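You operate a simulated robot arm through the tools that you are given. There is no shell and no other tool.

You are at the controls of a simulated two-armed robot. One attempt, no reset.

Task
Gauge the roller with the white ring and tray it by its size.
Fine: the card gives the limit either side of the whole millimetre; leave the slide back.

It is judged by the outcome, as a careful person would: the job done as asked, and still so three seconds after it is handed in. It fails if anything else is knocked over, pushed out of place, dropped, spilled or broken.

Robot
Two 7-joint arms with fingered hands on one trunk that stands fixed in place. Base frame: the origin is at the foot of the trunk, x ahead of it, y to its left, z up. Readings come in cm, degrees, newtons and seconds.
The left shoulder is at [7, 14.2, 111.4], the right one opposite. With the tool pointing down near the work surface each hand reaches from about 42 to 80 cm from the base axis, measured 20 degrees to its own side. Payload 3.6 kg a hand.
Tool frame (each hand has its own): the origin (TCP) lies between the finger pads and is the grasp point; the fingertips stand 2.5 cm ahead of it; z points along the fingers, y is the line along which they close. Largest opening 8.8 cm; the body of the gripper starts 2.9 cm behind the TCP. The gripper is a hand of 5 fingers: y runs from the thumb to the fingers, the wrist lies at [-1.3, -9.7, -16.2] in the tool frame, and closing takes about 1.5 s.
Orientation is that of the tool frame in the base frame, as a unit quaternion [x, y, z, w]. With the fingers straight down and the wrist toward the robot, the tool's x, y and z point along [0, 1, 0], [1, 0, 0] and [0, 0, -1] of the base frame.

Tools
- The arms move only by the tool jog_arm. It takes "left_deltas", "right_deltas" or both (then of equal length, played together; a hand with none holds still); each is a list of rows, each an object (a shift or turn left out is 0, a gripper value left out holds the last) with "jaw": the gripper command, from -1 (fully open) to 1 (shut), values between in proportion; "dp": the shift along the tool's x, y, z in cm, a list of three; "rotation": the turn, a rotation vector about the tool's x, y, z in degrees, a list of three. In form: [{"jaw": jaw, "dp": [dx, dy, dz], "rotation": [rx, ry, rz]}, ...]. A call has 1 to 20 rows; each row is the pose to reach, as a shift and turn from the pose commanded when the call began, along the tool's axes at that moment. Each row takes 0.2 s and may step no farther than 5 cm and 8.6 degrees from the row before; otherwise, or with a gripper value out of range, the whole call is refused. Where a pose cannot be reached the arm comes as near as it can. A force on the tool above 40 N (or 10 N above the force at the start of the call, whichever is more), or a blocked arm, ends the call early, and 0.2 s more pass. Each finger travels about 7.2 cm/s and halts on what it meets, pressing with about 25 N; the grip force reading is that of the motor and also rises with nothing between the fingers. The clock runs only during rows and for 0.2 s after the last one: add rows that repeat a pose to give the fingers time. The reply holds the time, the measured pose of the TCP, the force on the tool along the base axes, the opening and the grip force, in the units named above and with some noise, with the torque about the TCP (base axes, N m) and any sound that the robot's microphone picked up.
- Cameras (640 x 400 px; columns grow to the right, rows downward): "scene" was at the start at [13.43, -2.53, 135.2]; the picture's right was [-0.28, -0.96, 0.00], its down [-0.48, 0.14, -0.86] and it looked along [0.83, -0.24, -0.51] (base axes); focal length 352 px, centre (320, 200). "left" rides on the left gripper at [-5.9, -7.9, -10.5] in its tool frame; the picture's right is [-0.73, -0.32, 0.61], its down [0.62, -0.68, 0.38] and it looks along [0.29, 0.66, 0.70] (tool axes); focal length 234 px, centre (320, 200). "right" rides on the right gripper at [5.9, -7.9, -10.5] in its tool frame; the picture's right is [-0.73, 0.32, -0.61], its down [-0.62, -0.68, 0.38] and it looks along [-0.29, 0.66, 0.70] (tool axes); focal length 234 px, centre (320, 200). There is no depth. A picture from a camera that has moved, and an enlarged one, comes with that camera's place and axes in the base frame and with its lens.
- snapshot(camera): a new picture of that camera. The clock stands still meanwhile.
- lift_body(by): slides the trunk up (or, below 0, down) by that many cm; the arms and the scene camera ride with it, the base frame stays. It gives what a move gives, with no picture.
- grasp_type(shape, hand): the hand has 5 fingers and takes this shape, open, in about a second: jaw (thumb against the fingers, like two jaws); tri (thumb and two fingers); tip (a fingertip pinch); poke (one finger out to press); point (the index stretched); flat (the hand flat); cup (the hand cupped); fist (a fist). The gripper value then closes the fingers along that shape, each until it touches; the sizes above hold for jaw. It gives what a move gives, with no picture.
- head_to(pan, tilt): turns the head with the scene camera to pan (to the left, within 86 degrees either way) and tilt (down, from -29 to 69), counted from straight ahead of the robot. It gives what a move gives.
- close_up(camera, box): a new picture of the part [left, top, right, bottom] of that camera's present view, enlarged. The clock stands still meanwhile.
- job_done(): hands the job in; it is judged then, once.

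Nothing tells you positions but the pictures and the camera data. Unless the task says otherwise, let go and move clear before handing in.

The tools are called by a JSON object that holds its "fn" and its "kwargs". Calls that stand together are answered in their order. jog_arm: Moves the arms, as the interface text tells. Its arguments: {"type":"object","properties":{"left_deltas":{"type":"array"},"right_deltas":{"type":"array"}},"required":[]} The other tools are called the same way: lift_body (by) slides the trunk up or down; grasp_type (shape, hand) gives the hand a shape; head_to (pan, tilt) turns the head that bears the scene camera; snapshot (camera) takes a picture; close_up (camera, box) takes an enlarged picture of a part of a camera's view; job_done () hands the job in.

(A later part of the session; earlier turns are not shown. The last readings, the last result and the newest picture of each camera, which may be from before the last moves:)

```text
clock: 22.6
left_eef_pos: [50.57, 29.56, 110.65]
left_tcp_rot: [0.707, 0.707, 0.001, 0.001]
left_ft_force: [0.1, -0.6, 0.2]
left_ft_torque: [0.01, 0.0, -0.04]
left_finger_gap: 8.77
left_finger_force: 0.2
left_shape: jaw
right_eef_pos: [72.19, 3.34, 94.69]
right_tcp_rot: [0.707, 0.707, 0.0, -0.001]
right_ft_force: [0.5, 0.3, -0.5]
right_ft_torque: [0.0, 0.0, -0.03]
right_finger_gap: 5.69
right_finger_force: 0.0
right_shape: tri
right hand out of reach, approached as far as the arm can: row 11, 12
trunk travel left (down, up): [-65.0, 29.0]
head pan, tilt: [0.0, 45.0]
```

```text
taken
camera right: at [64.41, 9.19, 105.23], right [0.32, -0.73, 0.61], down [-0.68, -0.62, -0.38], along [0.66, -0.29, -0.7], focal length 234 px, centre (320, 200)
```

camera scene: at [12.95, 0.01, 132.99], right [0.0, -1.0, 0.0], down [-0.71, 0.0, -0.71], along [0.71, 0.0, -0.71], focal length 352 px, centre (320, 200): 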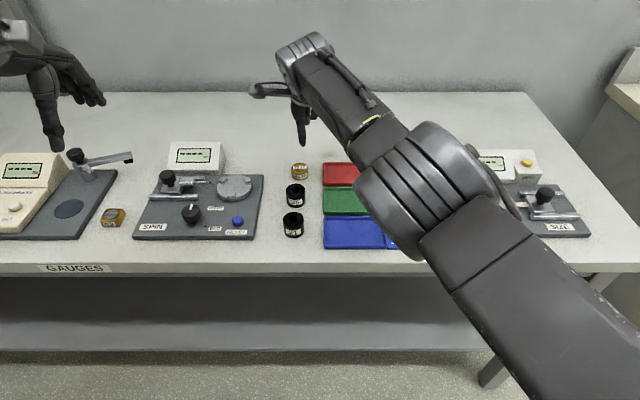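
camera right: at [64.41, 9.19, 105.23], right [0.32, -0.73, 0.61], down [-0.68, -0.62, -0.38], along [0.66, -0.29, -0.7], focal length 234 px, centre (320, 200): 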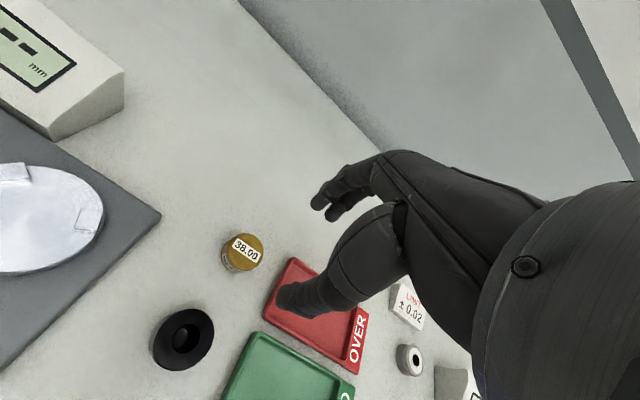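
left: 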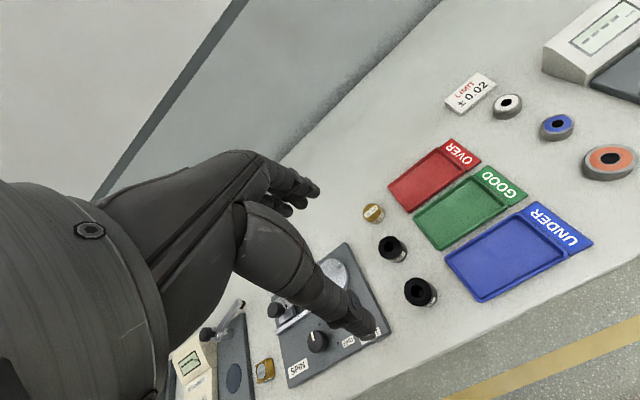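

The arm ran out of reach by about 2 cm at this height (it's at 72.2, 3.3). The reach may be better lower down, so I'll descend a little (still well clear at z≈90) and see.

{"fn": "jog_arm", "kwargs": {"right_deltas": [{"dp": [0, 0, 1.5]}, {"dp": [0, 0, 3.0]}, {"dp": [0, 0, 4.5]}, {"dp": [0, 0, 4.5]}]}}

```text
clock: 23.6
left_eef_pos: [50.6, 29.63, 110.72]
left_tcp_rot: [0.707, 0.707, 0.0, 0.0]
left_ft_force: [0.8, 0.4, 0.0]
left_ft_torque: [-0.03, -0.02, -0.02]
left_finger_gap: 8.77
left_finger_force: 0.1
left_shape: jaw
right_eef_pos: [71.87, 3.27, 90.19]
right_tcp_rot: [0.708, 0.707, 0.0, -0.001]
right_ft_force: [0.5, -0.3, 0.5]
right_ft_torque: [0.0, 0.03, -0.01]
right_finger_gap: 5.7
right_finger_force: 0.0
right_shape: tri
trunk travel left (down, up): [-65.0, 29.0]
head pan, tilt: [0.0, 45.0]
```

{"fn": "jog_arm", "kwargs": {"right_deltas": [{"dp": [0.5, 1.0, 0]}, {"dp": [1.0, 2.2, 0]}, {"dp": [1.0, 2.2, 0]}]}}

```text
clock: 24.4
left_eef_pos: [50.6, 29.69, 110.7]
left_tcp_rot: [0.707, 0.707, 0.0, 0.0]
left_ft_force: [-0.1, -1.3, -0.1]
left_ft_torque: [-0.04, -0.03, -0.02]
left_finger_gap: 8.78
left_finger_force: 0.1
left_shape: jaw
right_eef_pos: [71.88, 3.14, 90.09]
right_tcp_rot: [0.707, 0.707, 0.0, 0.0]
right_ft_force: [1.6, -0.1, 0.0]
right_ft_torque: [-0.01, 0.0, -0.01]
right_finger_gap: 5.71
right_finger_force: 0.0
right_shape: tri
right hand out of reach, approached as far as the arm can: row 1, 2, 3
trunk travel left (down, up): [-65.0, 29.0]
head pan, tilt: [0.0, 45.0]
```

The arm is length-limited here (shoulder-to-wrist ≈58 cm), so I'll lower the trunk to bring the shoulder level with the wrist and add a small forward tilt of the hand. First I raise and pull the hand back so it keeps clear while the trunk goes down.

{"fn": "jog_arm", "kwargs": {"right_deltas": [{"dp": [-0.5, -1.5, -3]}, {"dp": [-1, -3, -6]}, {"dp": [-1, -4, -9]}, {"dp": [-1, -5, -12]}, {"dp": [-1, -5, -12]}]}}

{"fn": "lift_body", "kwargs": {"by": -11}}

{"fn": "snapshot", "kwargs": {"camera": "scene"}}

{"fn": "snapshot", "kwargs": {"camera": "right"}}

```text
clock: 25.6
left_eef_pos: [50.68, 29.63, 110.79]
left_tcp_rot: [0.707, 0.707, 0.0, 0.0]
left_ft_force: [0.4, 0.5, 0.3]
left_ft_torque: [0.03, 0.0, -0.01]
left_finger_gap: 8.76
left_finger_force: 0.2
left_shape: jaw
right_eef_pos: [67.03, 2.28, 102.24]
right_tcp_rot: [0.707, 0.707, -0.001, -0.001]
right_ft_force: [0.1, -0.4, 0.6]
right_ft_torque: [0.0, 0.0, 0.02]
right_finger_gap: 5.7
right_finger_force: 0.0
right_shape: tri
right hand out of reach, approached as far as the arm can: row 2
trunk travel left (down, up): [-65.0, 29.0]
head pan, tilt: [0.0, 45.0]
```

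```text
clock: 27.0
left_eef_pos: [50.58, 29.54, 99.75]
left_tcp_rot: [0.707, 0.707, -0.001, 0.0]
left_ft_force: [-0.5, 0.0, -0.5]
left_ft_torque: [0.0, 0.0, -0.01]
left_finger_gap: 8.78
left_finger_force: 0.1
left_shape: jaw
right_eef_pos: [67.04, 2.37, 91.2]
right_tcp_rot: [0.707, 0.707, 0.0, 0.0]
right_ft_force: [0.4, -0.3, 0.2]
right_ft_torque: [0.01, -0.02, -0.03]
right_finger_gap: 5.7
right_finger_force: 0.0
right_shape: tri
trunk travel left (down, up): [-54.0, 40.0]
head pan, tilt: [0.0, 45.0]
```

```text
taken
camera scene: at [12.89, 0.04, 122.0], right [0.0, -1.0, 0.0], down [-0.71, 0.0, -0.71], along [0.71, 0.0, -0.71], focal length 352 px, centre (320, 200)
```

scene: 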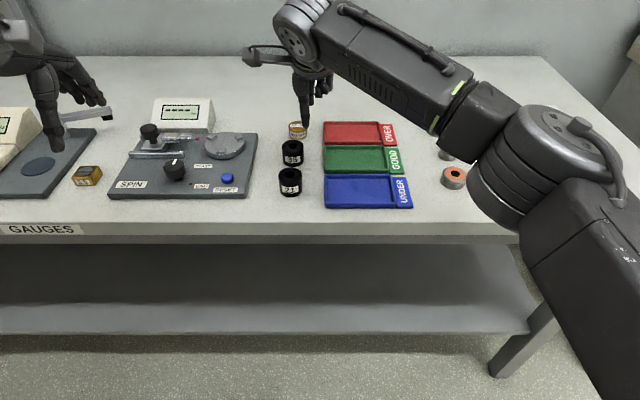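

```text
taken
camera right: at [59.13, 8.25, 101.77], right [0.32, -0.73, 0.61], down [-0.68, -0.62, -0.38], along [0.66, -0.29, -0.7], focal length 234 px, centre (320, 200)
```

right: 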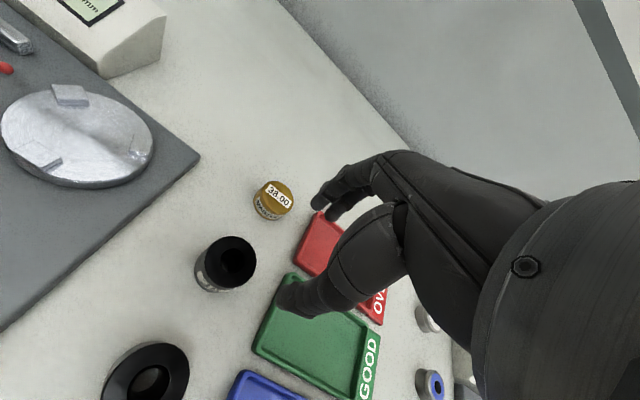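

The trunk is lowered and everything is clear. I'll tilt the hand 12° (fingers forward) and move to above the master at z≈90.

{"fn": "jog_arm", "kwargs": {"right_deltas": [{"dp": [0.5, 1.5, 0.3], "rotation": [-4, 0, 0]}, {"dp": [1.0, 3.2, 0.6], "rotation": [-8, 0, 0]}, {"dp": [1.5, 5.2, 0.9], "rotation": [-12, 0, 0]}, {"dp": [2.0, 7.2, 1.2], "rotation": [-12, 0, 0]}, {"dp": [2.0, 7.2, 1.2], "rotation": [-12, 0, 0]}]}}

{"fn": "close_up", "kwargs": {"camera": "scene", "box": [230, 40, 420, 220]}}

{"fn": "snapshot", "kwargs": {"camera": "right"}}

{"fn": "snapshot", "kwargs": {"camera": "left"}}

```text
clock: 28.2
left_eef_pos: [50.64, 29.66, 99.77]
left_tcp_rot: [0.707, 0.708, 0.0, 0.0]
left_ft_force: [0.4, 0.2, 0.2]
left_ft_torque: [0.02, 0.01, -0.02]
left_finger_gap: 8.76
left_finger_force: 0.1
left_shape: jaw
right_eef_pos: [74.21, 4.13, 90.08]
right_tcp_rot: [0.703, 0.704, 0.074, 0.073]
right_ft_force: [-0.6, 0.5, 0.5]
right_ft_torque: [0.01, 0.02, -0.01]
right_finger_gap: 5.67
right_finger_force: 0.0
right_shape: tri
trunk travel left (down, up): [-54.0, 40.0]
head pan, tilt: [0.0, 45.0]
```

```text
2.22 times, centred on (325, 130) of scene
camera zoom: at [12.92, -0.04, 121.99], right [0.0, -1.0, 0.0], down [-0.71, 0.0, -0.71], along [0.71, 0.0, -0.71], focal length 782 px, centre (309, 356)
```

zoom: 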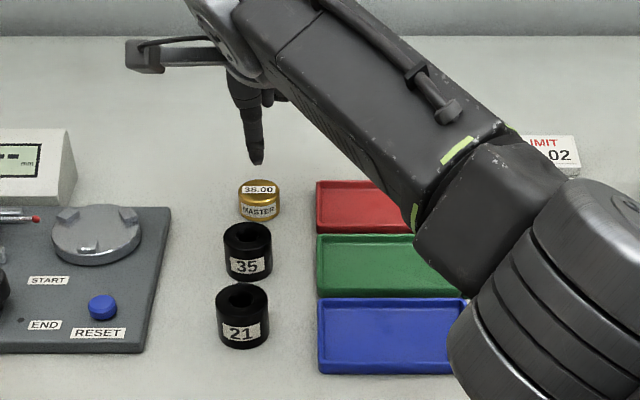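

```text
taken
camera right: at [64.44, 10.18, 98.58], right [0.19, -0.73, 0.66], down [-0.59, -0.62, -0.52], along [0.79, -0.29, -0.54], focal length 234 px, centre (320, 200)
```

right: 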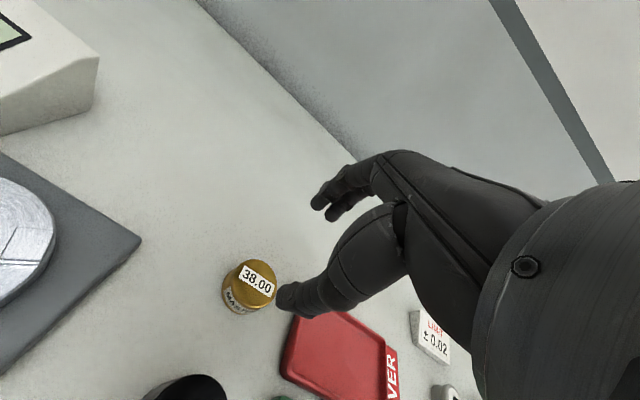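

```text
taken
camera left: at [42.7, 23.77, 110.13], right [-0.32, -0.73, -0.61], down [-0.68, 0.62, -0.38], along [0.66, 0.29, -0.7], focal length 234 px, centre (320, 200)
```

left: 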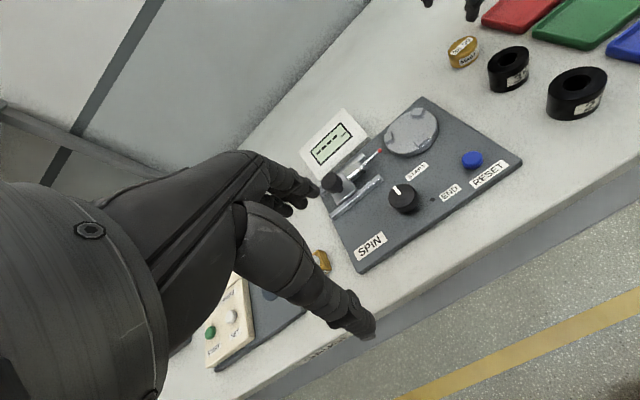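

The hand is over the master with the thumb aligned. I'll ease the tilt to 9°, shift slightly, and descend partway to check alignment.

{"fn": "jog_arm", "kwargs": {"right_deltas": [{"dp": [0.2, -0.2, 1.2], "rotation": [1.5, 0, 0]}, {"dp": [0.4, -0.45, 2.4], "rotation": [3, 0, 0]}, {"dp": [0.4, -0.65, 3.54], "rotation": [3, 0, 0]}, {"dp": [0.4, -0.65, 3.54], "rotation": [3, 0, 0]}]}}

{"fn": "close_up", "kwargs": {"camera": "scene", "box": [260, 70, 360, 170]}}

{"fn": "snapshot", "kwargs": {"camera": "right"}}

{"fn": "close_up", "kwargs": {"camera": "left", "box": [360, 0, 560, 120]}}

```text
clock: 29.2
left_eef_pos: [50.6, 29.67, 99.61]
left_tcp_rot: [0.707, 0.707, 0.0, 0.0]
left_ft_force: [0.5, -0.1, -0.5]
left_ft_torque: [-0.01, -0.01, 0.0]
left_finger_gap: 8.74
left_finger_force: 0.1
left_shape: jaw
right_eef_pos: [73.9, 4.68, 86.19]
right_tcp_rot: [0.705, 0.705, 0.055, 0.054]
right_ft_force: [-0.4, 0.5, -0.1]
right_ft_torque: [0.01, 0.0, 0.0]
right_finger_gap: 5.68
right_finger_force: 0.1
right_shape: tri
right hand out of reach, approached as far as the arm can: row 2, 3, 4
trunk travel left (down, up): [-54.0, 40.0]
head pan, tilt: [0.0, 45.0]
```

```text
4.00 times, centred on (310, 120) of scene
camera zoom: at [12.92, -0.01, 121.99], right [0.0, -1.0, 0.0], down [-0.71, 0.0, -0.71], along [0.71, 0.0, -0.71], focal length 1407 px, centre (360, 520)
```

zoom: 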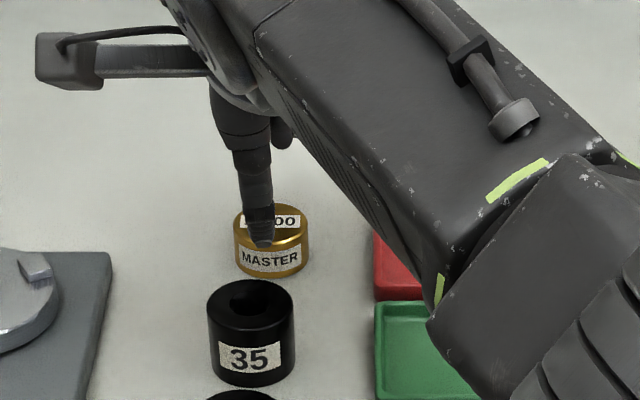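

```text
taken
camera right: at [64.63, 10.56, 95.33], right [0.22, -0.73, 0.65], down [-0.61, -0.62, -0.49], along [0.76, -0.29, -0.59], focal length 234 px, centre (320, 200)
```

right: 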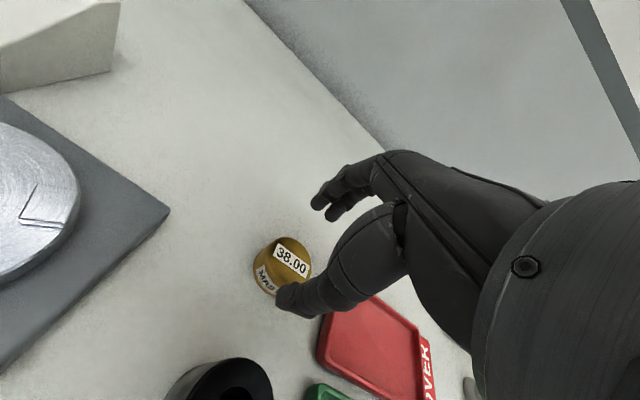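

```text
3.20 times, centred on (460, 60) of left
camera zoom: at [42.7, 23.8, 110.12], right [-0.32, -0.73, -0.61], down [-0.68, 0.62, -0.38], along [0.66, 0.29, -0.7], focal length 749 px, centre (-128, 648)
```

zoom: 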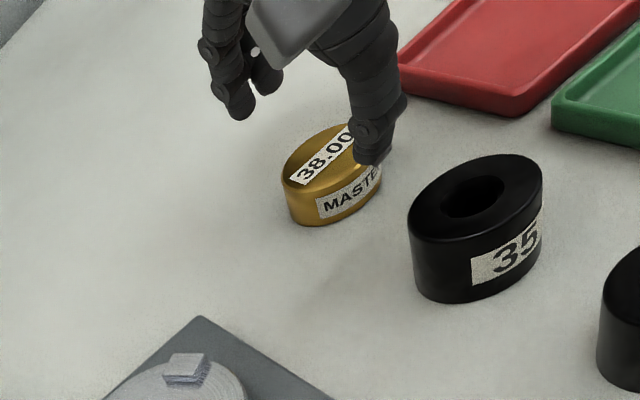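

The grip line is well centred over the master. I'll lower the fingers around it to about 4 mm above the bench.

{"fn": "jog_arm", "kwargs": {"right_deltas": [{"dp": [-0.1, -0.12, 1.0]}, {"dp": [-0.15, -0.24, 2.0]}, {"dp": [-0.15, -0.33, 2.75]}, {"dp": [-0.15, -0.33, 2.75]}]}}

{"fn": "close_up", "kwargs": {"camera": "scene", "box": [260, 70, 360, 170]}}

{"fn": "close_up", "kwargs": {"camera": "left", "box": [360, 0, 560, 120]}}

```text
clock: 30.2
left_eef_pos: [50.6, 29.54, 99.66]
left_tcp_rot: [0.707, 0.707, 0.0, 0.0]
left_ft_force: [0.8, 0.6, 0.1]
left_ft_torque: [-0.04, -0.03, 0.01]
left_finger_gap: 8.77
left_finger_force: 0.0
left_shape: jaw
right_eef_pos: [73.98, 4.47, 83.64]
right_tcp_rot: [0.705, 0.705, 0.055, 0.056]
right_ft_force: [-0.4, 0.5, 0.2]
right_ft_torque: [0.01, 0.01, 0.01]
right_finger_gap: 5.7
right_finger_force: 0.1
right_shape: tri
trunk travel left (down, up): [-54.0, 40.0]
head pan, tilt: [0.0, 45.0]
```

```text
4.00 times, centred on (310, 120) of scene
camera zoom: at [12.91, 0.04, 122.0], right [0.0, -1.0, 0.0], down [-0.71, 0.0, -0.71], along [0.71, 0.0, -0.71], focal length 1407 px, centre (360, 520)
```

zoom: 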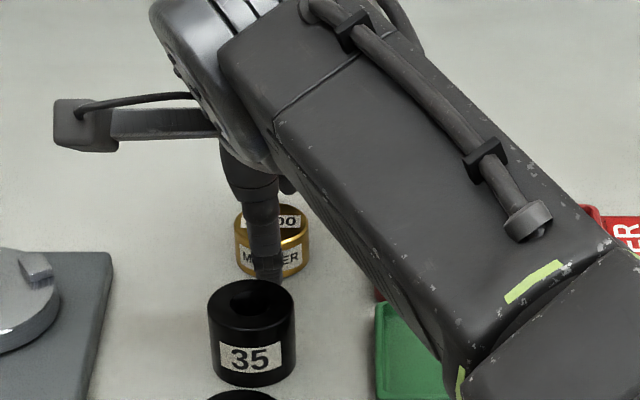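

```text
3.20 times, centred on (460, 60) of left
camera zoom: at [42.69, 23.84, 110.12], right [-0.32, -0.73, -0.61], down [-0.68, 0.62, -0.38], along [0.66, 0.29, -0.7], focal length 749 px, centre (-128, 648)
```

zoom: 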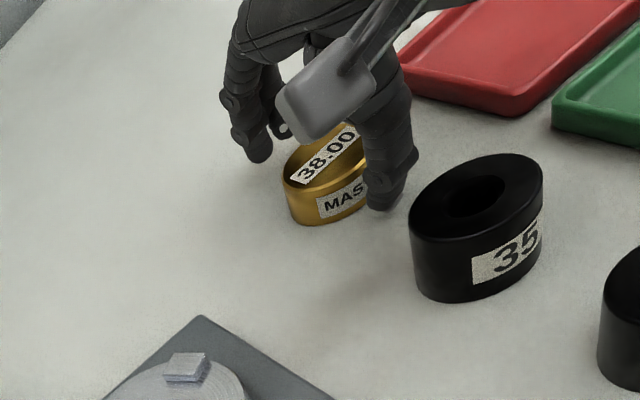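

Thumb and fingers straddle the master with clearance to the "35" piece. I'll close on the master.

{"fn": "jog_arm", "kwargs": {"right_deltas": [{"jaw": -0.1}, {"jaw": 0.1}, {"jaw": 0.3}, {"jaw": 0.3}, {"jaw": 0.3}, {"jaw": 0.3}]}}

{"fn": "close_up", "kwargs": {"camera": "left", "box": [360, 0, 560, 120]}}

{"fn": "close_up", "kwargs": {"camera": "scene", "box": [260, 70, 360, 170]}}

```text
clock: 31.6
left_eef_pos: [50.57, 29.64, 99.57]
left_tcp_rot: [0.707, 0.707, 0.0, 0.001]
left_ft_force: [-0.3, 1.4, 0.6]
left_ft_torque: [0.03, 0.0, 0.03]
left_finger_gap: 8.78
left_finger_force: 0.0
left_shape: jaw
right_eef_pos: [73.99, 4.45, 83.51]
right_tcp_rot: [0.705, 0.705, 0.055, 0.055]
right_ft_force: [-0.2, -1.3, 0.0]
right_ft_torque: [0.01, 0.05, 0.06]
right_finger_gap: 3.08
right_finger_force: 25.1
right_shape: tri
trunk travel left (down, up): [-54.0, 40.0]
head pan, tilt: [0.0, 45.0]
```

```text
3.20 times, centred on (460, 60) of left
camera zoom: at [42.69, 23.84, 110.12], right [-0.32, -0.73, -0.61], down [-0.68, 0.62, -0.38], along [0.66, 0.29, -0.7], focal length 749 px, centre (-128, 648)
```

zoom: 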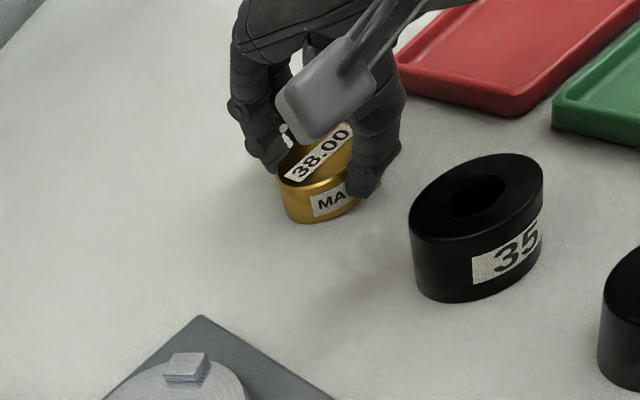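

```text
4.00 times, centred on (310, 120) of scene
camera zoom: at [12.91, 0.04, 122.0], right [0.0, -1.0, 0.0], down [-0.71, 0.0, -0.71], along [0.71, 0.0, -0.71], focal length 1407 px, centre (360, 520)
```

zoom: 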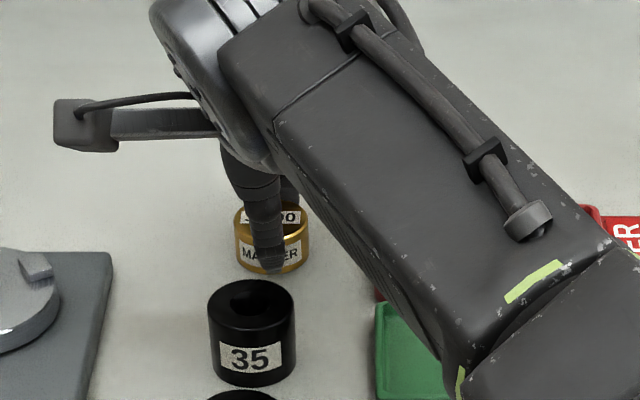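

The master is held (25 N). I'll lift it straight up 4 cm and check that it's secure.

{"fn": "jog_arm", "kwargs": {"right_deltas": [{"dp": [0, 0.15, -1.0]}, {"dp": [0, 0.31, -2.0]}, {"dp": [0, 0.47, -3.0]}, {"dp": [0, 0.62, -4.0]}, {"dp": [0, 0.62, -4.0]}]}}

{"fn": "close_up", "kwargs": {"camera": "left", "box": [360, 0, 560, 120]}}

{"fn": "snapshot", "kwargs": {"camera": "right"}}

```text
clock: 32.8
left_eef_pos: [50.68, 29.56, 99.73]
left_tcp_rot: [0.707, 0.707, 0.0, 0.0]
left_ft_force: [-0.2, -0.8, 0.3]
left_ft_torque: [0.04, 0.0, 0.04]
left_finger_gap: 8.78
left_finger_force: 0.0
left_shape: jaw
right_eef_pos: [74.07, 4.47, 87.49]
right_tcp_rot: [0.705, 0.705, 0.054, 0.055]
right_ft_force: [0.5, 0.3, -1.9]
right_ft_torque: [-0.01, -0.03, -0.01]
right_finger_gap: 3.05
right_finger_force: 24.7
right_shape: tri
trunk travel left (down, up): [-54.0, 40.0]
head pan, tilt: [0.0, 45.0]
```

```text
3.20 times, centred on (460, 60) of left
camera zoom: at [42.73, 23.85, 110.1], right [-0.32, -0.73, -0.61], down [-0.68, 0.62, -0.38], along [0.66, 0.29, -0.7], focal length 749 px, centre (-128, 648)
```

zoom: 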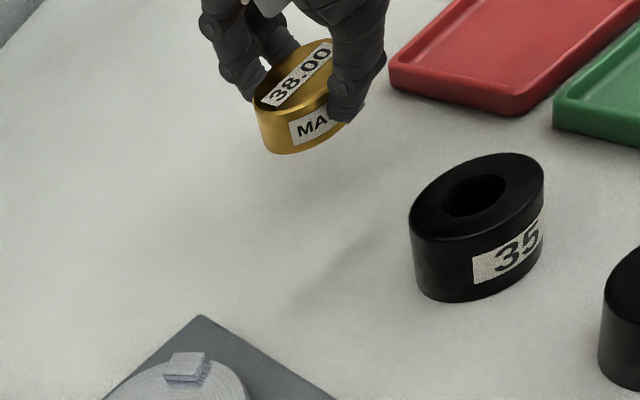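

```text
taken
camera right: at [64.71, 10.46, 96.67], right [0.22, -0.73, 0.65], down [-0.61, -0.62, -0.48], along [0.76, -0.29, -0.59], focal length 234 px, centre (320, 200)
```

right: 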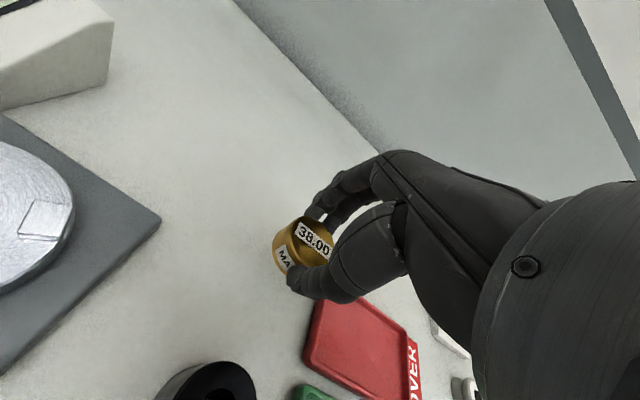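

The master is held firmly. I'll carry it up and across to above the gauge pad at about (62.5, -35.3, 95.5), bringing the hand back to vertical on the way.

{"fn": "jog_arm", "kwargs": {"right_deltas": [{"dp": [0, -1.51, -3.27], "rotation": [3, 0, 0]}, {"dp": [-2.5, -3.6, -6.13], "rotation": [6, 0, 0]}, {"dp": [-5.5, -5.68, -8.98], "rotation": [8.9, 0, 0]}, {"dp": [-10, -6.67, -9.14], "rotation": [8.9, 0, 0]}, {"dp": [-14.5, -7.46, -9.26], "rotation": [8.9, 0, 0]}, {"dp": [-19, -8.25, -9.38], "rotation": [8.9, 0, 0]}, {"dp": [-23.5, -9.04, -9.51], "rotation": [8.9, 0, 0]}, {"dp": [-28, -9.64, -9.6], "rotation": [8.9, 0, 0]}, {"dp": [-32.5, -9.93, -9.64], "rotation": [8.9, 0, 0]}, {"dp": [-37, -10.13, -9.68], "rotation": [8.9, 0, 0]}, {"dp": [-39.8, -10.13, -9.68], "rotation": [8.9, 0, 0]}, {"dp": [-39.8, -10.13, -9.68], "rotation": [8.9, 0, 0]}]}}

{"fn": "head_to", "kwargs": {"pan": -28, "tilt": 38}}

{"fn": "snapshot", "kwargs": {"camera": "scene"}}

{"fn": "snapshot", "kwargs": {"camera": "right"}}

```text
clock: 35.4
left_eef_pos: [50.8, 29.58, 99.57]
left_tcp_rot: [0.707, 0.707, 0.0, 0.0]
left_ft_force: [-0.3, -0.2, 0.3]
left_ft_torque: [0.0, -0.01, -0.01]
left_finger_gap: 8.76
left_finger_force: 0.0
left_shape: jaw
right_eef_pos: [62.18, -35.32, 95.27]
right_tcp_rot: [0.707, 0.707, 0.0, 0.0]
right_ft_force: [-0.3, 0.4, -2.4]
right_ft_torque: [0.0, -0.01, -0.02]
right_finger_gap: 3.02
right_finger_force: 25.1
right_shape: tri
right hand out of reach, approached as far as the arm can: row 2
trunk travel left (down, up): [-54.0, 40.0]
head pan, tilt: [0.0, 45.0]
```

```text
clock: 36.3
left_eef_pos: [50.63, 29.74, 99.64]
left_tcp_rot: [0.707, 0.707, 0.0, 0.0]
left_ft_force: [0.6, -0.2, 0.4]
left_ft_torque: [0.01, 0.02, 0.03]
left_finger_gap: 8.77
left_finger_force: 0.0
left_shape: jaw
right_eef_pos: [62.16, -35.48, 95.37]
right_tcp_rot: [0.707, 0.707, 0.001, 0.0]
right_ft_force: [0.0, -0.5, -2.2]
right_ft_torque: [0.01, 0.0, 0.0]
right_finger_gap: 3.0
right_finger_force: 24.9
right_shape: tri
trunk travel left (down, up): [-54.0, 40.0]
head pan, tilt: [-28.0, 38.0]
```

```text
taken
camera scene: at [12.43, -4.02, 123.02], right [-0.47, -0.88, 0.0], down [-0.54, 0.29, -0.79], along [0.7, -0.37, -0.62], focal length 352 px, centre (320, 200)
```

scene: 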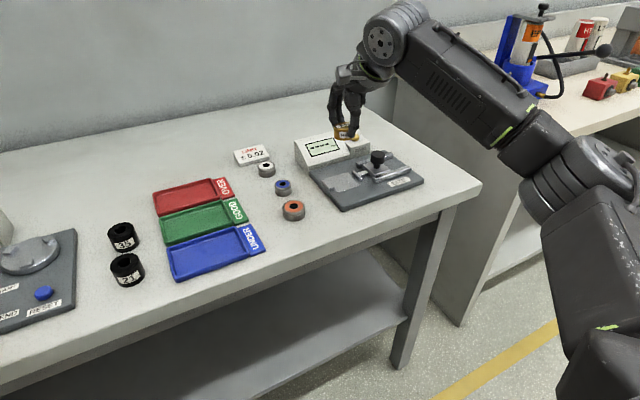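

```text
taken
camera right: at [54.41, -29.58, 105.82], right [0.32, -0.73, 0.61], down [-0.68, -0.62, -0.38], along [0.66, -0.29, -0.7], focal length 234 px, centre (320, 200)
```

right: 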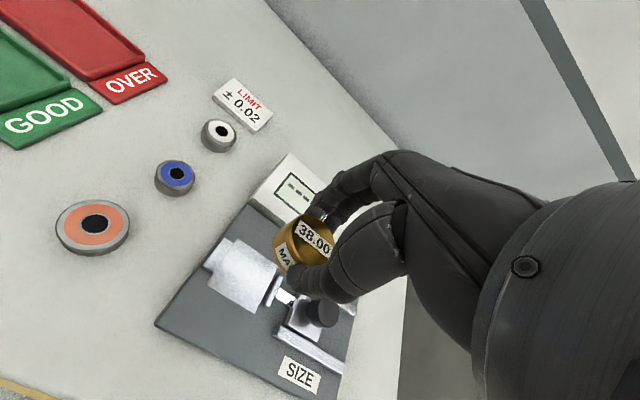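

The master is above the gauge. I'll zoom in to measure its pose in the hand against the pad, anvil and slide jaw.

{"fn": "close_up", "kwargs": {"camera": "scene", "box": [290, 70, 430, 215]}}

{"fn": "close_up", "kwargs": {"camera": "scene", "box": [315, 85, 375, 150]}}

{"fn": "close_up", "kwargs": {"camera": "right", "box": [150, 130, 390, 400]}}

```text
2.76 times, centred on (360, 142) of scene
camera zoom: at [12.43, -4.02, 123.02], right [-0.47, -0.88, 0.0], down [-0.54, 0.29, -0.79], along [0.7, -0.37, -0.62], focal length 970 px, centre (210, 359)
```

zoom: 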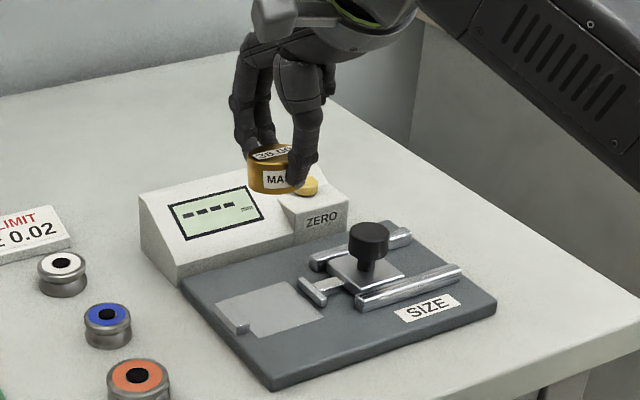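

```text
6.15 times, centred on (345, 118) of scene
camera zoom: at [12.43, -4.02, 123.02], right [-0.47, -0.88, 0.0], down [-0.54, 0.29, -0.79], along [0.7, -0.37, -0.62], focal length 2164 px, centre (166, 708)
```

zoom: 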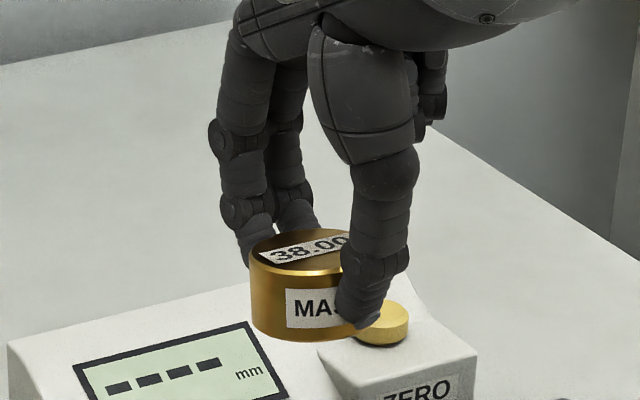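

```text
1.48 times, centred on (270, 265) of right
camera zoom: at [54.41, -29.58, 105.82], right [0.32, -0.73, 0.61], down [-0.68, -0.62, -0.38], along [0.66, -0.29, -0.7], focal length 347 px, centre (394, 104)
```

zoom: 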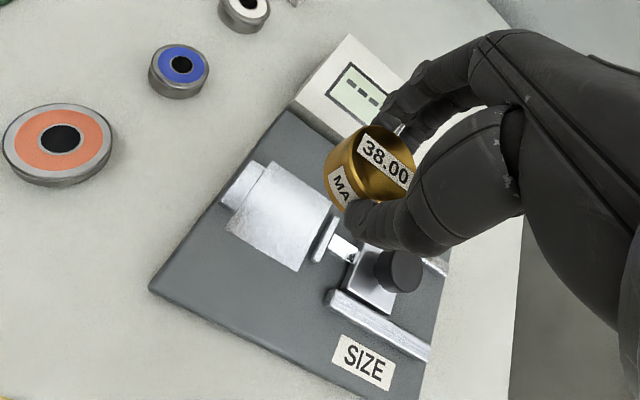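

The master hangs level, roughly 1.4–3.5 cm below the TCP, centred near (62.3, -35.1). I'll descend to just above the pad between anvil and slide jaw.

{"fn": "jog_arm", "kwargs": {"right_deltas": [{"dp": [-0.1, 0.1, 2.5]}, {"dp": [-0.2, 0.2, 5.0]}, {"dp": [-0.2, 0.2, 7.0]}, {"dp": [-0.2, 0.2, 8.5]}, {"dp": [-0.2, 0.2, 9.3]}, {"dp": [-0.2, 0.2, 9.3]}]}}

{"fn": "close_up", "kwargs": {"camera": "scene", "box": [300, 100, 400, 200]}}

{"fn": "close_up", "kwargs": {"camera": "right", "box": [150, 130, 390, 400]}}

```text
clock: 37.7
left_eef_pos: [50.63, 29.68, 99.66]
left_tcp_rot: [0.707, 0.707, 0.0, 0.001]
left_ft_force: [-0.2, 1.5, 0.7]
left_ft_torque: [0.04, 0.04, -0.01]
left_finger_gap: 8.78
left_finger_force: 0.0
left_shape: jaw
right_eef_pos: [62.7, -35.59, 86.33]
right_tcp_rot: [0.707, 0.708, 0.002, 0.0]
right_ft_force: [-0.8, 0.2, -1.1]
right_ft_torque: [-0.04, 0.0, -0.02]
right_finger_gap: 3.0
right_finger_force: 25.2
right_shape: tri
trunk travel left (down, up): [-54.0, 40.0]
head pan, tilt: [-28.0, 38.0]
```

```text
4.00 times, centred on (350, 150) of scene
camera zoom: at [12.42, -4.03, 123.02], right [-0.47, -0.88, 0.0], down [-0.54, 0.29, -0.79], along [0.7, -0.37, -0.62], focal length 1407 px, centre (200, 400)
```

zoom: 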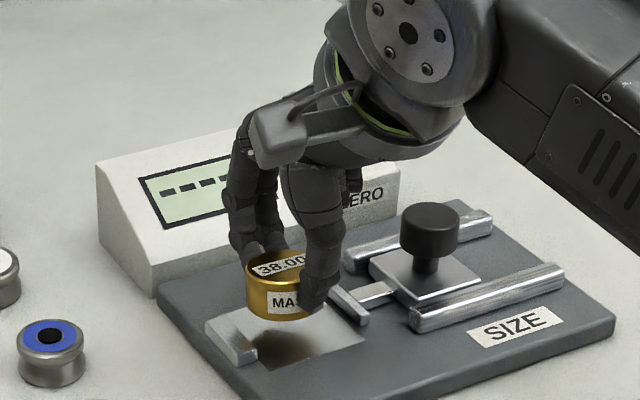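

```text
1.48 times, centred on (270, 265) of right
camera zoom: at [54.89, -29.7, 96.79], right [0.32, -0.73, 0.61], down [-0.68, -0.62, -0.38], along [0.66, -0.29, -0.7], focal length 347 px, centre (394, 104)
```

zoom: 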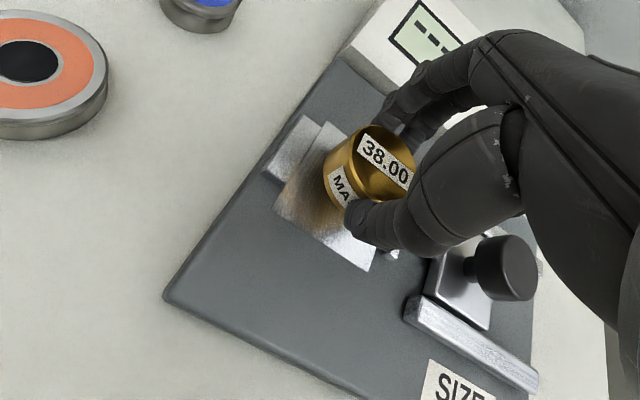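

The master is above the pad with room on both sides. I'll nudge 0.4 cm toward the robot and lower gently.

{"fn": "jog_arm", "kwargs": {"right_deltas": [{"dp": [0, -0.2, 0.4]}, {"dp": [0, -0.4, 0.8]}, {"dp": [0, -0.4, 1.1]}, {"dp": [0, -0.4, 1.1]}]}}

{"fn": "close_up", "kwargs": {"camera": "scene", "box": [310, 110, 390, 190]}}

{"fn": "close_up", "kwargs": {"camera": "right", "box": [150, 130, 390, 400]}}

```text
clock: 38.7
left_eef_pos: [50.66, 29.6, 99.64]
left_tcp_rot: [0.707, 0.707, -0.001, 0.0]
left_ft_force: [-0.2, 0.6, 0.8]
left_ft_torque: [-0.03, 0.0, 0.01]
left_finger_gap: 8.77
left_finger_force: 0.1
left_shape: jaw
right_eef_pos: [62.15, -35.61, 85.15]
right_tcp_rot: [0.708, 0.707, 0.001, 0.0]
right_ft_force: [0.1, 0.8, -1.9]
right_ft_torque: [-0.01, -0.03, -0.02]
right_finger_gap: 3.0
right_finger_force: 25.1
right_shape: tri
trunk travel left (down, up): [-54.0, 40.0]
head pan, tilt: [-28.0, 38.0]
```

```text
5.00 times, centred on (350, 150) of scene
camera zoom: at [12.42, -4.03, 123.02], right [-0.47, -0.88, 0.0], down [-0.54, 0.29, -0.79], along [0.7, -0.37, -0.62], focal length 1758 px, centre (170, 450)
```

zoom: 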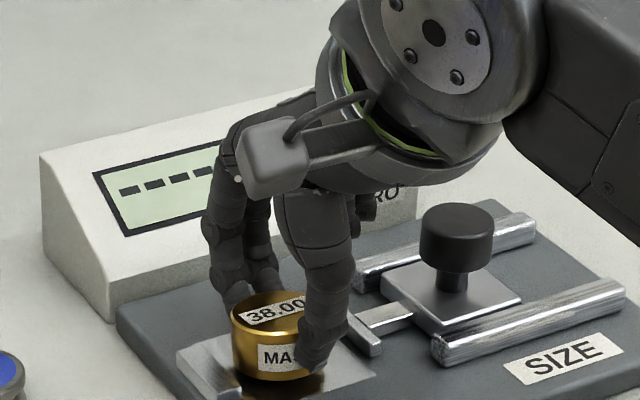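

```text
1.48 times, centred on (270, 265) of right
camera zoom: at [54.45, -29.65, 95.68], right [0.32, -0.73, 0.61], down [-0.68, -0.62, -0.38], along [0.66, -0.29, -0.7], focal length 347 px, centre (394, 104)
```

zoom: 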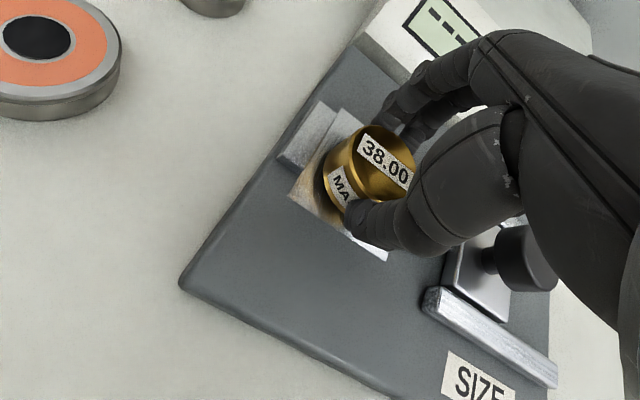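

The master is just above the pad. I'll lower in small steps until it touches.

{"fn": "jog_arm", "kwargs": {"right_deltas": [{"dp": [0, 0, 0.1]}, {"dp": [0, 0, 0.2]}, {"dp": [0, 0, 0.25]}, {"dp": [0, 0, 0.25]}]}}

{"fn": "close_up", "kwargs": {"camera": "scene", "box": [310, 130, 390, 200]}}

```text
clock: 39.7
left_eef_pos: [50.53, 29.64, 99.71]
left_tcp_rot: [0.707, 0.707, 0.0, -0.001]
left_ft_force: [-0.5, 0.0, 0.7]
left_ft_torque: [0.02, 0.02, 0.01]
left_finger_gap: 8.76
left_finger_force: 0.0
left_shape: jaw
right_eef_pos: [62.25, -35.51, 84.95]
right_tcp_rot: [0.707, 0.707, 0.002, 0.0]
right_ft_force: [1.2, -0.1, 2.2]
right_ft_torque: [-0.03, -0.13, 0.03]
right_finger_gap: 3.0
right_finger_force: 25.4
right_shape: tri
trunk travel left (down, up): [-54.0, 40.0]
head pan, tilt: [-28.0, 38.0]
```

```text
5.71 times, centred on (350, 165) of scene
camera zoom: at [12.37, -4.01, 123.03], right [-0.47, -0.88, 0.0], down [-0.54, 0.29, -0.79], along [0.7, -0.37, -0.62], focal length 2010 px, centre (149, 400)
```

zoom: 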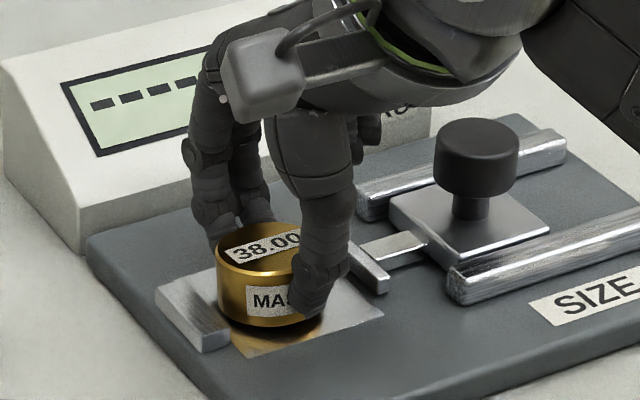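

Contact: the force went from carrying the master to about +2 N upward. I'll release slowly and check it stands flat.

{"fn": "jog_arm", "kwargs": {"right_deltas": [{"jaw": 0.2}, {"jaw": 0.1}, {"jaw": 0.0}, {"jaw": -0.15}, {"jaw": -0.3}, {"jaw": -0.3}]}}

{"fn": "close_up", "kwargs": {"camera": "scene", "box": [310, 130, 390, 200]}}

```text
clock: 41.1
left_eef_pos: [50.59, 29.75, 99.72]
left_tcp_rot: [0.707, 0.707, 0.0, 0.0]
left_ft_force: [0.2, 0.0, -0.4]
left_ft_torque: [-0.01, 0.0, 0.06]
left_finger_gap: 8.76
left_finger_force: 0.1
left_shape: jaw
right_eef_pos: [62.37, -35.43, 84.92]
right_tcp_rot: [0.707, 0.707, 0.0, 0.0]
right_ft_force: [-0.6, -0.6, -1.0]
right_ft_torque: [-0.02, 0.0, 0.04]
right_finger_gap: 5.66
right_finger_force: 0.0
right_shape: tri
trunk travel left (down, up): [-54.0, 40.0]
head pan, tilt: [-28.0, 38.0]
```

```text
5.71 times, centred on (350, 165) of scene
camera zoom: at [12.39, -4.02, 123.02], right [-0.47, -0.88, 0.0], down [-0.54, 0.29, -0.79], along [0.7, -0.37, -0.62], focal length 2010 px, centre (149, 400)
```

zoom: 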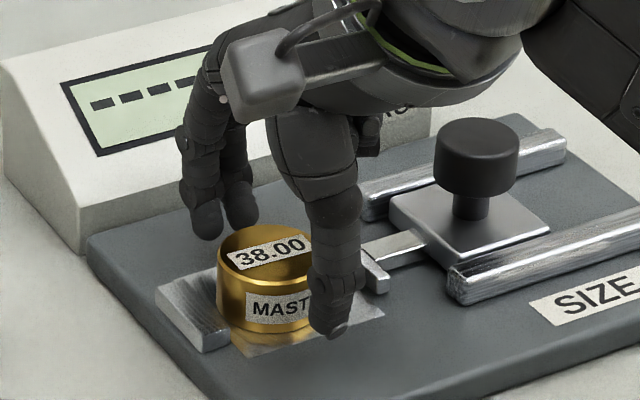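

The master stands flat on the pad. I'll lift off, move over to the slide knob and come down around it.

{"fn": "jog_arm", "kwargs": {"right_deltas": [{"dp": [0, 0, -1.5]}, {"dp": [0, 0, -4]}, {"dp": [0, 0, -6.5]}, {"dp": [-3, 0, -6.5]}, {"dp": [-6, 0, -6.5]}, {"dp": [-8.3, 0, -6.5]}, {"dp": [-8.3, 0, -6.5]}]}}

{"fn": "close_up", "kwargs": {"camera": "scene", "box": [300, 90, 420, 210]}}

{"fn": "snapshot", "kwargs": {"camera": "right"}}

```text
clock: 42.7
left_eef_pos: [50.73, 29.64, 99.61]
left_tcp_rot: [0.707, 0.707, 0.001, 0.001]
left_ft_force: [0.4, -0.2, 0.1]
left_ft_torque: [0.02, -0.01, 0.0]
left_finger_gap: 8.77
left_finger_force: 0.0
left_shape: jaw
right_eef_pos: [62.32, -44.1, 91.49]
right_tcp_rot: [0.707, 0.707, 0.001, 0.001]
right_ft_force: [-0.5, 0.1, -0.1]
right_ft_torque: [0.0, -0.04, 0.02]
right_finger_gap: 5.69
right_finger_force: 0.1
right_shape: tri
trunk travel left (down, up): [-54.0, 40.0]
head pan, tilt: [-28.0, 38.0]
```

```text
3.33 times, centred on (360, 150) of scene
camera zoom: at [12.39, -4.0, 123.02], right [-0.47, -0.88, 0.0], down [-0.54, 0.29, -0.79], along [0.7, -0.37, -0.62], focal length 1172 px, centre (187, 367)
```

zoom: 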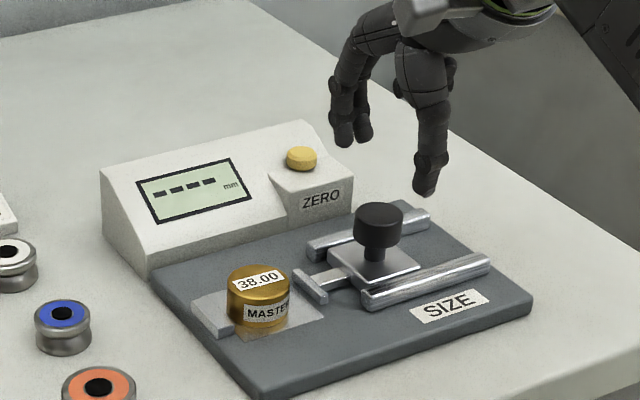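

```text
taken
camera right: at [54.53, -38.12, 101.94], right [0.32, -0.73, 0.61], down [-0.68, -0.62, -0.38], along [0.66, -0.29, -0.7], focal length 234 px, centre (320, 200)
```

right: 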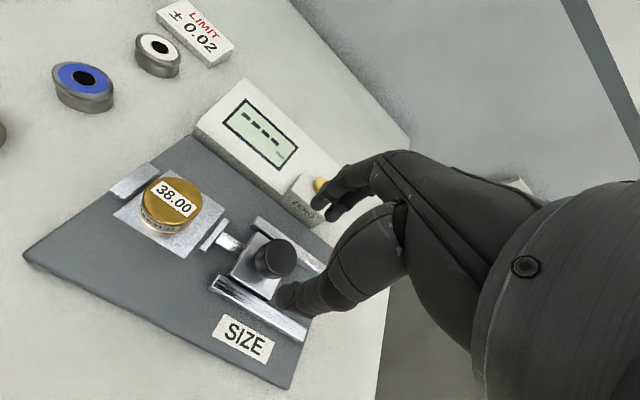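

The master sits well between anvil and jaw. I'll descend to the knob and grip it.

{"fn": "jog_arm", "kwargs": {"right_deltas": [{"dp": [0.2, 0.05, 1.5]}, {"dp": [0.25, 0.05, 3.0]}, {"dp": [0.25, 0.05, 4.3]}, {"dp": [0.25, 0.05, 5.2]}, {"dp": [0.25, 0.05, 5.2]}, {"jaw": 0.0, "dp": [0.25, 0.05, 5.2]}, {"jaw": 0.3, "dp": [0.25, 0.05, 5.2]}, {"jaw": 0.5, "dp": [0.25, 0.05, 5.2]}, {"jaw": 0.5, "dp": [0.25, 0.05, 5.2]}, {"jaw": 0.5, "dp": [0.25, 0.05, 5.2]}]}}

{"fn": "close_up", "kwargs": {"camera": "scene", "box": [300, 90, 420, 210]}}

```text
clock: 44.9
left_eef_pos: [50.67, 29.68, 99.71]
left_tcp_rot: [0.708, 0.706, 0.0, 0.0]
left_ft_force: [-0.1, -1.1, 0.5]
left_ft_torque: [-0.02, 0.04, -0.01]
left_finger_gap: 8.76
left_finger_force: 0.0
left_shape: jaw
right_eef_pos: [62.38, -43.64, 86.2]
right_tcp_rot: [0.708, 0.706, 0.001, 0.001]
right_ft_force: [2.7, -0.3, 0.3]
right_ft_torque: [-0.04, -0.11, 0.02]
right_finger_gap: 2.35
right_finger_force: 0.0
right_shape: tri
trunk travel left (down, up): [-54.0, 40.0]
head pan, tilt: [-28.0, 38.0]
```

```text
3.33 times, centred on (360, 150) of scene
camera zoom: at [12.43, -4.01, 123.02], right [-0.47, -0.88, 0.0], down [-0.54, 0.29, -0.79], along [0.7, -0.37, -0.62], focal length 1172 px, centre (187, 367)
```

zoom: 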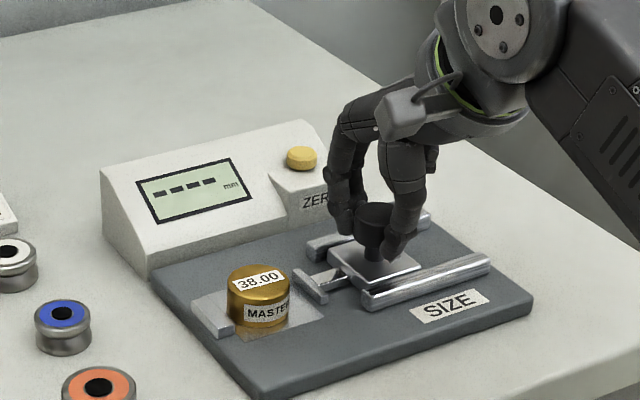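

Fingers are nearly closed; I'll tighten on the knob, then slide toward the master gently.

{"fn": "jog_arm", "kwargs": {"right_deltas": [{"jaw": 0.8}, {"jaw": 0.8}, {"jaw": 0.8}, {"dp": [0.2, 0, 0]}, {"dp": [0.4, 0, 0]}, {"dp": [0.6, 0, 0]}, {"dp": [0.8, 0, 0]}, {"dp": [1.0, 0, 0]}, {"dp": [1.2, 0, 0]}, {"dp": [1.2, 0, 0]}]}}

{"fn": "close_up", "kwargs": {"camera": "scene", "box": [300, 90, 420, 210]}}

```text
clock: 47.1
left_eef_pos: [50.7, 29.59, 99.56]
left_tcp_rot: [0.706, 0.708, 0.0, 0.0]
left_ft_force: [0.3, 1.0, 0.2]
left_ft_torque: [0.0, -0.03, 0.0]
left_finger_gap: 8.77
left_finger_force: 0.0
left_shape: jaw
right_eef_pos: [62.28, -42.37, 86.18]
right_tcp_rot: [0.707, 0.708, 0.0, 0.0]
right_ft_force: [1.1, 2.6, -4.3]
right_ft_torque: [0.05, -0.02, -0.03]
right_finger_gap: 2.09
right_finger_force: 25.1
right_shape: tri
trunk travel left (down, up): [-54.0, 40.0]
head pan, tilt: [-28.0, 38.0]
```

```text
3.33 times, centred on (360, 150) of scene
camera zoom: at [12.47, -4.0, 123.01], right [-0.47, -0.88, 0.0], down [-0.54, 0.29, -0.79], along [0.7, -0.37, -0.62], focal length 1172 px, centre (187, 367)
```

zoom: 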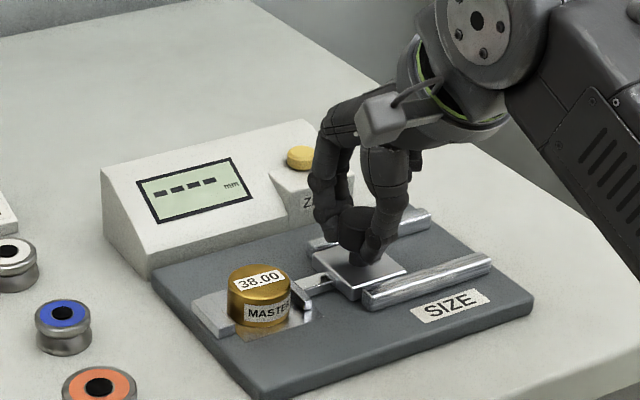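

The jaw has nearly reached the master. I'll continue in 1 mm steps.

{"fn": "jog_arm", "kwargs": {"right_deltas": [{"dp": [0.1, 0, 0]}, {"dp": [0.2, 0, 0]}, {"dp": [0.3, 0, 0]}, {"dp": [0.4, 0, 0]}, {"dp": [0.5, 0, 0]}, {"dp": [0.5, 0, 0]}]}}

{"fn": "close_up", "kwargs": {"camera": "scene", "box": [300, 100, 400, 200]}}

```text
clock: 48.5
left_eef_pos: [50.51, 29.53, 99.62]
left_tcp_rot: [0.707, 0.707, 0.0, 0.0]
left_ft_force: [0.4, -0.4, 0.2]
left_ft_torque: [-0.01, 0.0, 0.02]
left_finger_gap: 8.77
left_finger_force: 0.1
left_shape: jaw
right_eef_pos: [62.29, -41.87, 86.2]
right_tcp_rot: [0.707, 0.707, 0.001, 0.002]
right_ft_force: [-4.2, 2.2, -1.5]
right_ft_torque: [0.02, 0.05, 0.08]
right_finger_gap: 2.05
right_finger_force: 25.4
right_shape: tri
trunk travel left (down, up): [-54.0, 40.0]
head pan, tilt: [-28.0, 38.0]
```

```text
4.00 times, centred on (350, 150) of scene
camera zoom: at [12.33, -3.99, 123.03], right [-0.47, -0.88, 0.0], down [-0.54, 0.29, -0.79], along [0.7, -0.37, -0.62], focal length 1407 px, centre (200, 400)
```

zoom: 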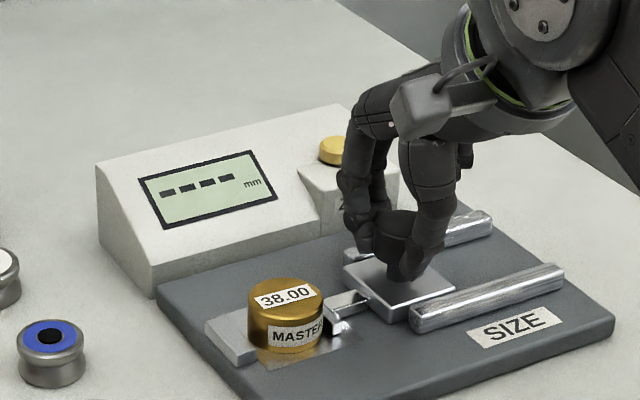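

{"fn": "jog_arm", "kwargs": {"right_deltas": [{"dp": [0.08, 0, 0]}, {"dp": [0.16, 0, 0]}, {"dp": [0.24, 0, 0]}, {"dp": [0.32, 0, 0]}, {"dp": [0.32, 0, 0]}]}}

{"fn": "close_up", "kwargs": {"camera": "scene", "box": [300, 100, 400, 200]}}

```text
clock: 49.7
left_eef_pos: [50.67, 29.75, 99.54]
left_tcp_rot: [0.707, 0.707, 0.0, 0.0]
left_ft_force: [-1.0, -0.3, 0.1]
left_ft_torque: [0.02, 0.01, 0.01]
left_finger_gap: 8.77
left_finger_force: 0.0
left_shape: jaw
right_eef_pos: [62.21, -41.57, 86.3]
right_tcp_rot: [0.707, 0.707, 0.001, 0.001]
right_ft_force: [-2.6, 1.6, -1.7]
right_ft_torque: [0.04, 0.05, 0.0]
right_finger_gap: 2.06
right_finger_force: 25.2
right_shape: tri
trunk travel left (down, up): [-54.0, 40.0]
head pan, tilt: [-28.0, 38.0]
```

```text
4.00 times, centred on (350, 150) of scene
camera zoom: at [12.37, -4.01, 123.02], right [-0.47, -0.88, 0.0], down [-0.54, 0.29, -0.79], along [0.7, -0.37, -0.62], focal length 1407 px, centre (200, 400)
```

zoom: 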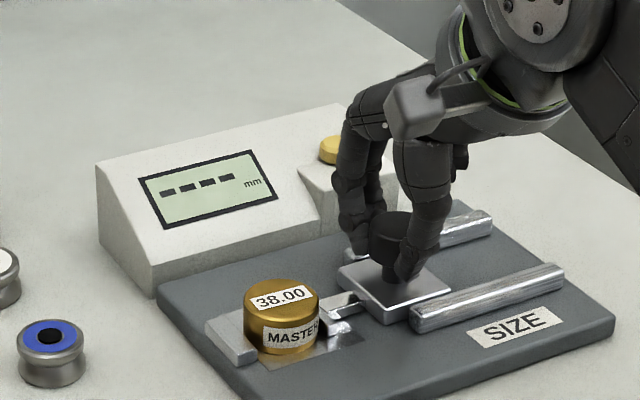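

The master is now being nudged toward the anvil. I'll keep going in finer steps.

{"fn": "jog_arm", "kwargs": {"right_deltas": [{"dp": [0.06, 0, 0]}, {"dp": [0.12, 0, 0]}, {"dp": [0.18, 0, 0]}, {"dp": [0.24, 0, 0]}, {"dp": [0.24, 0, 0]}]}}

{"fn": "close_up", "kwargs": {"camera": "scene", "box": [300, 100, 400, 200]}}

```text
clock: 50.9
left_eef_pos: [50.61, 29.62, 99.69]
left_tcp_rot: [0.707, 0.707, 0.0, 0.0]
left_ft_force: [0.8, 0.0, -0.1]
left_ft_torque: [0.0, 0.01, -0.03]
left_finger_gap: 8.78
left_finger_force: 0.1
left_shape: jaw
right_eef_pos: [62.32, -41.38, 86.2]
right_tcp_rot: [0.707, 0.707, 0.0, 0.0]
right_ft_force: [-3.3, 0.8, -0.8]
right_ft_torque: [0.05, 0.06, 0.02]
right_finger_gap: 2.06
right_finger_force: 24.8
right_shape: tri
trunk travel left (down, up): [-54.0, 40.0]
head pan, tilt: [-28.0, 38.0]
```

```text
4.00 times, centred on (350, 150) of scene
camera zoom: at [12.35, -4.01, 123.02], right [-0.47, -0.88, 0.0], down [-0.54, 0.29, -0.79], along [0.7, -0.37, -0.62], focal length 1407 px, centre (200, 400)
```

zoom: 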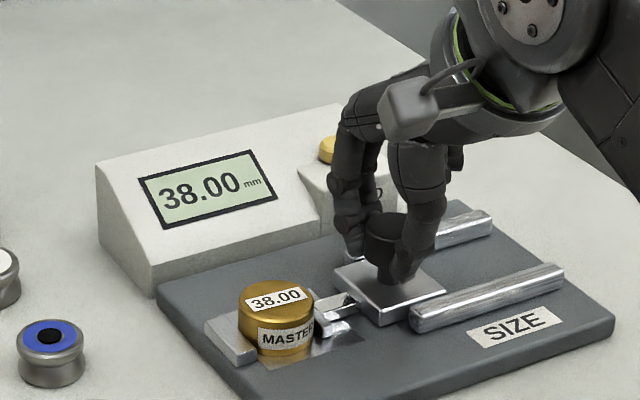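

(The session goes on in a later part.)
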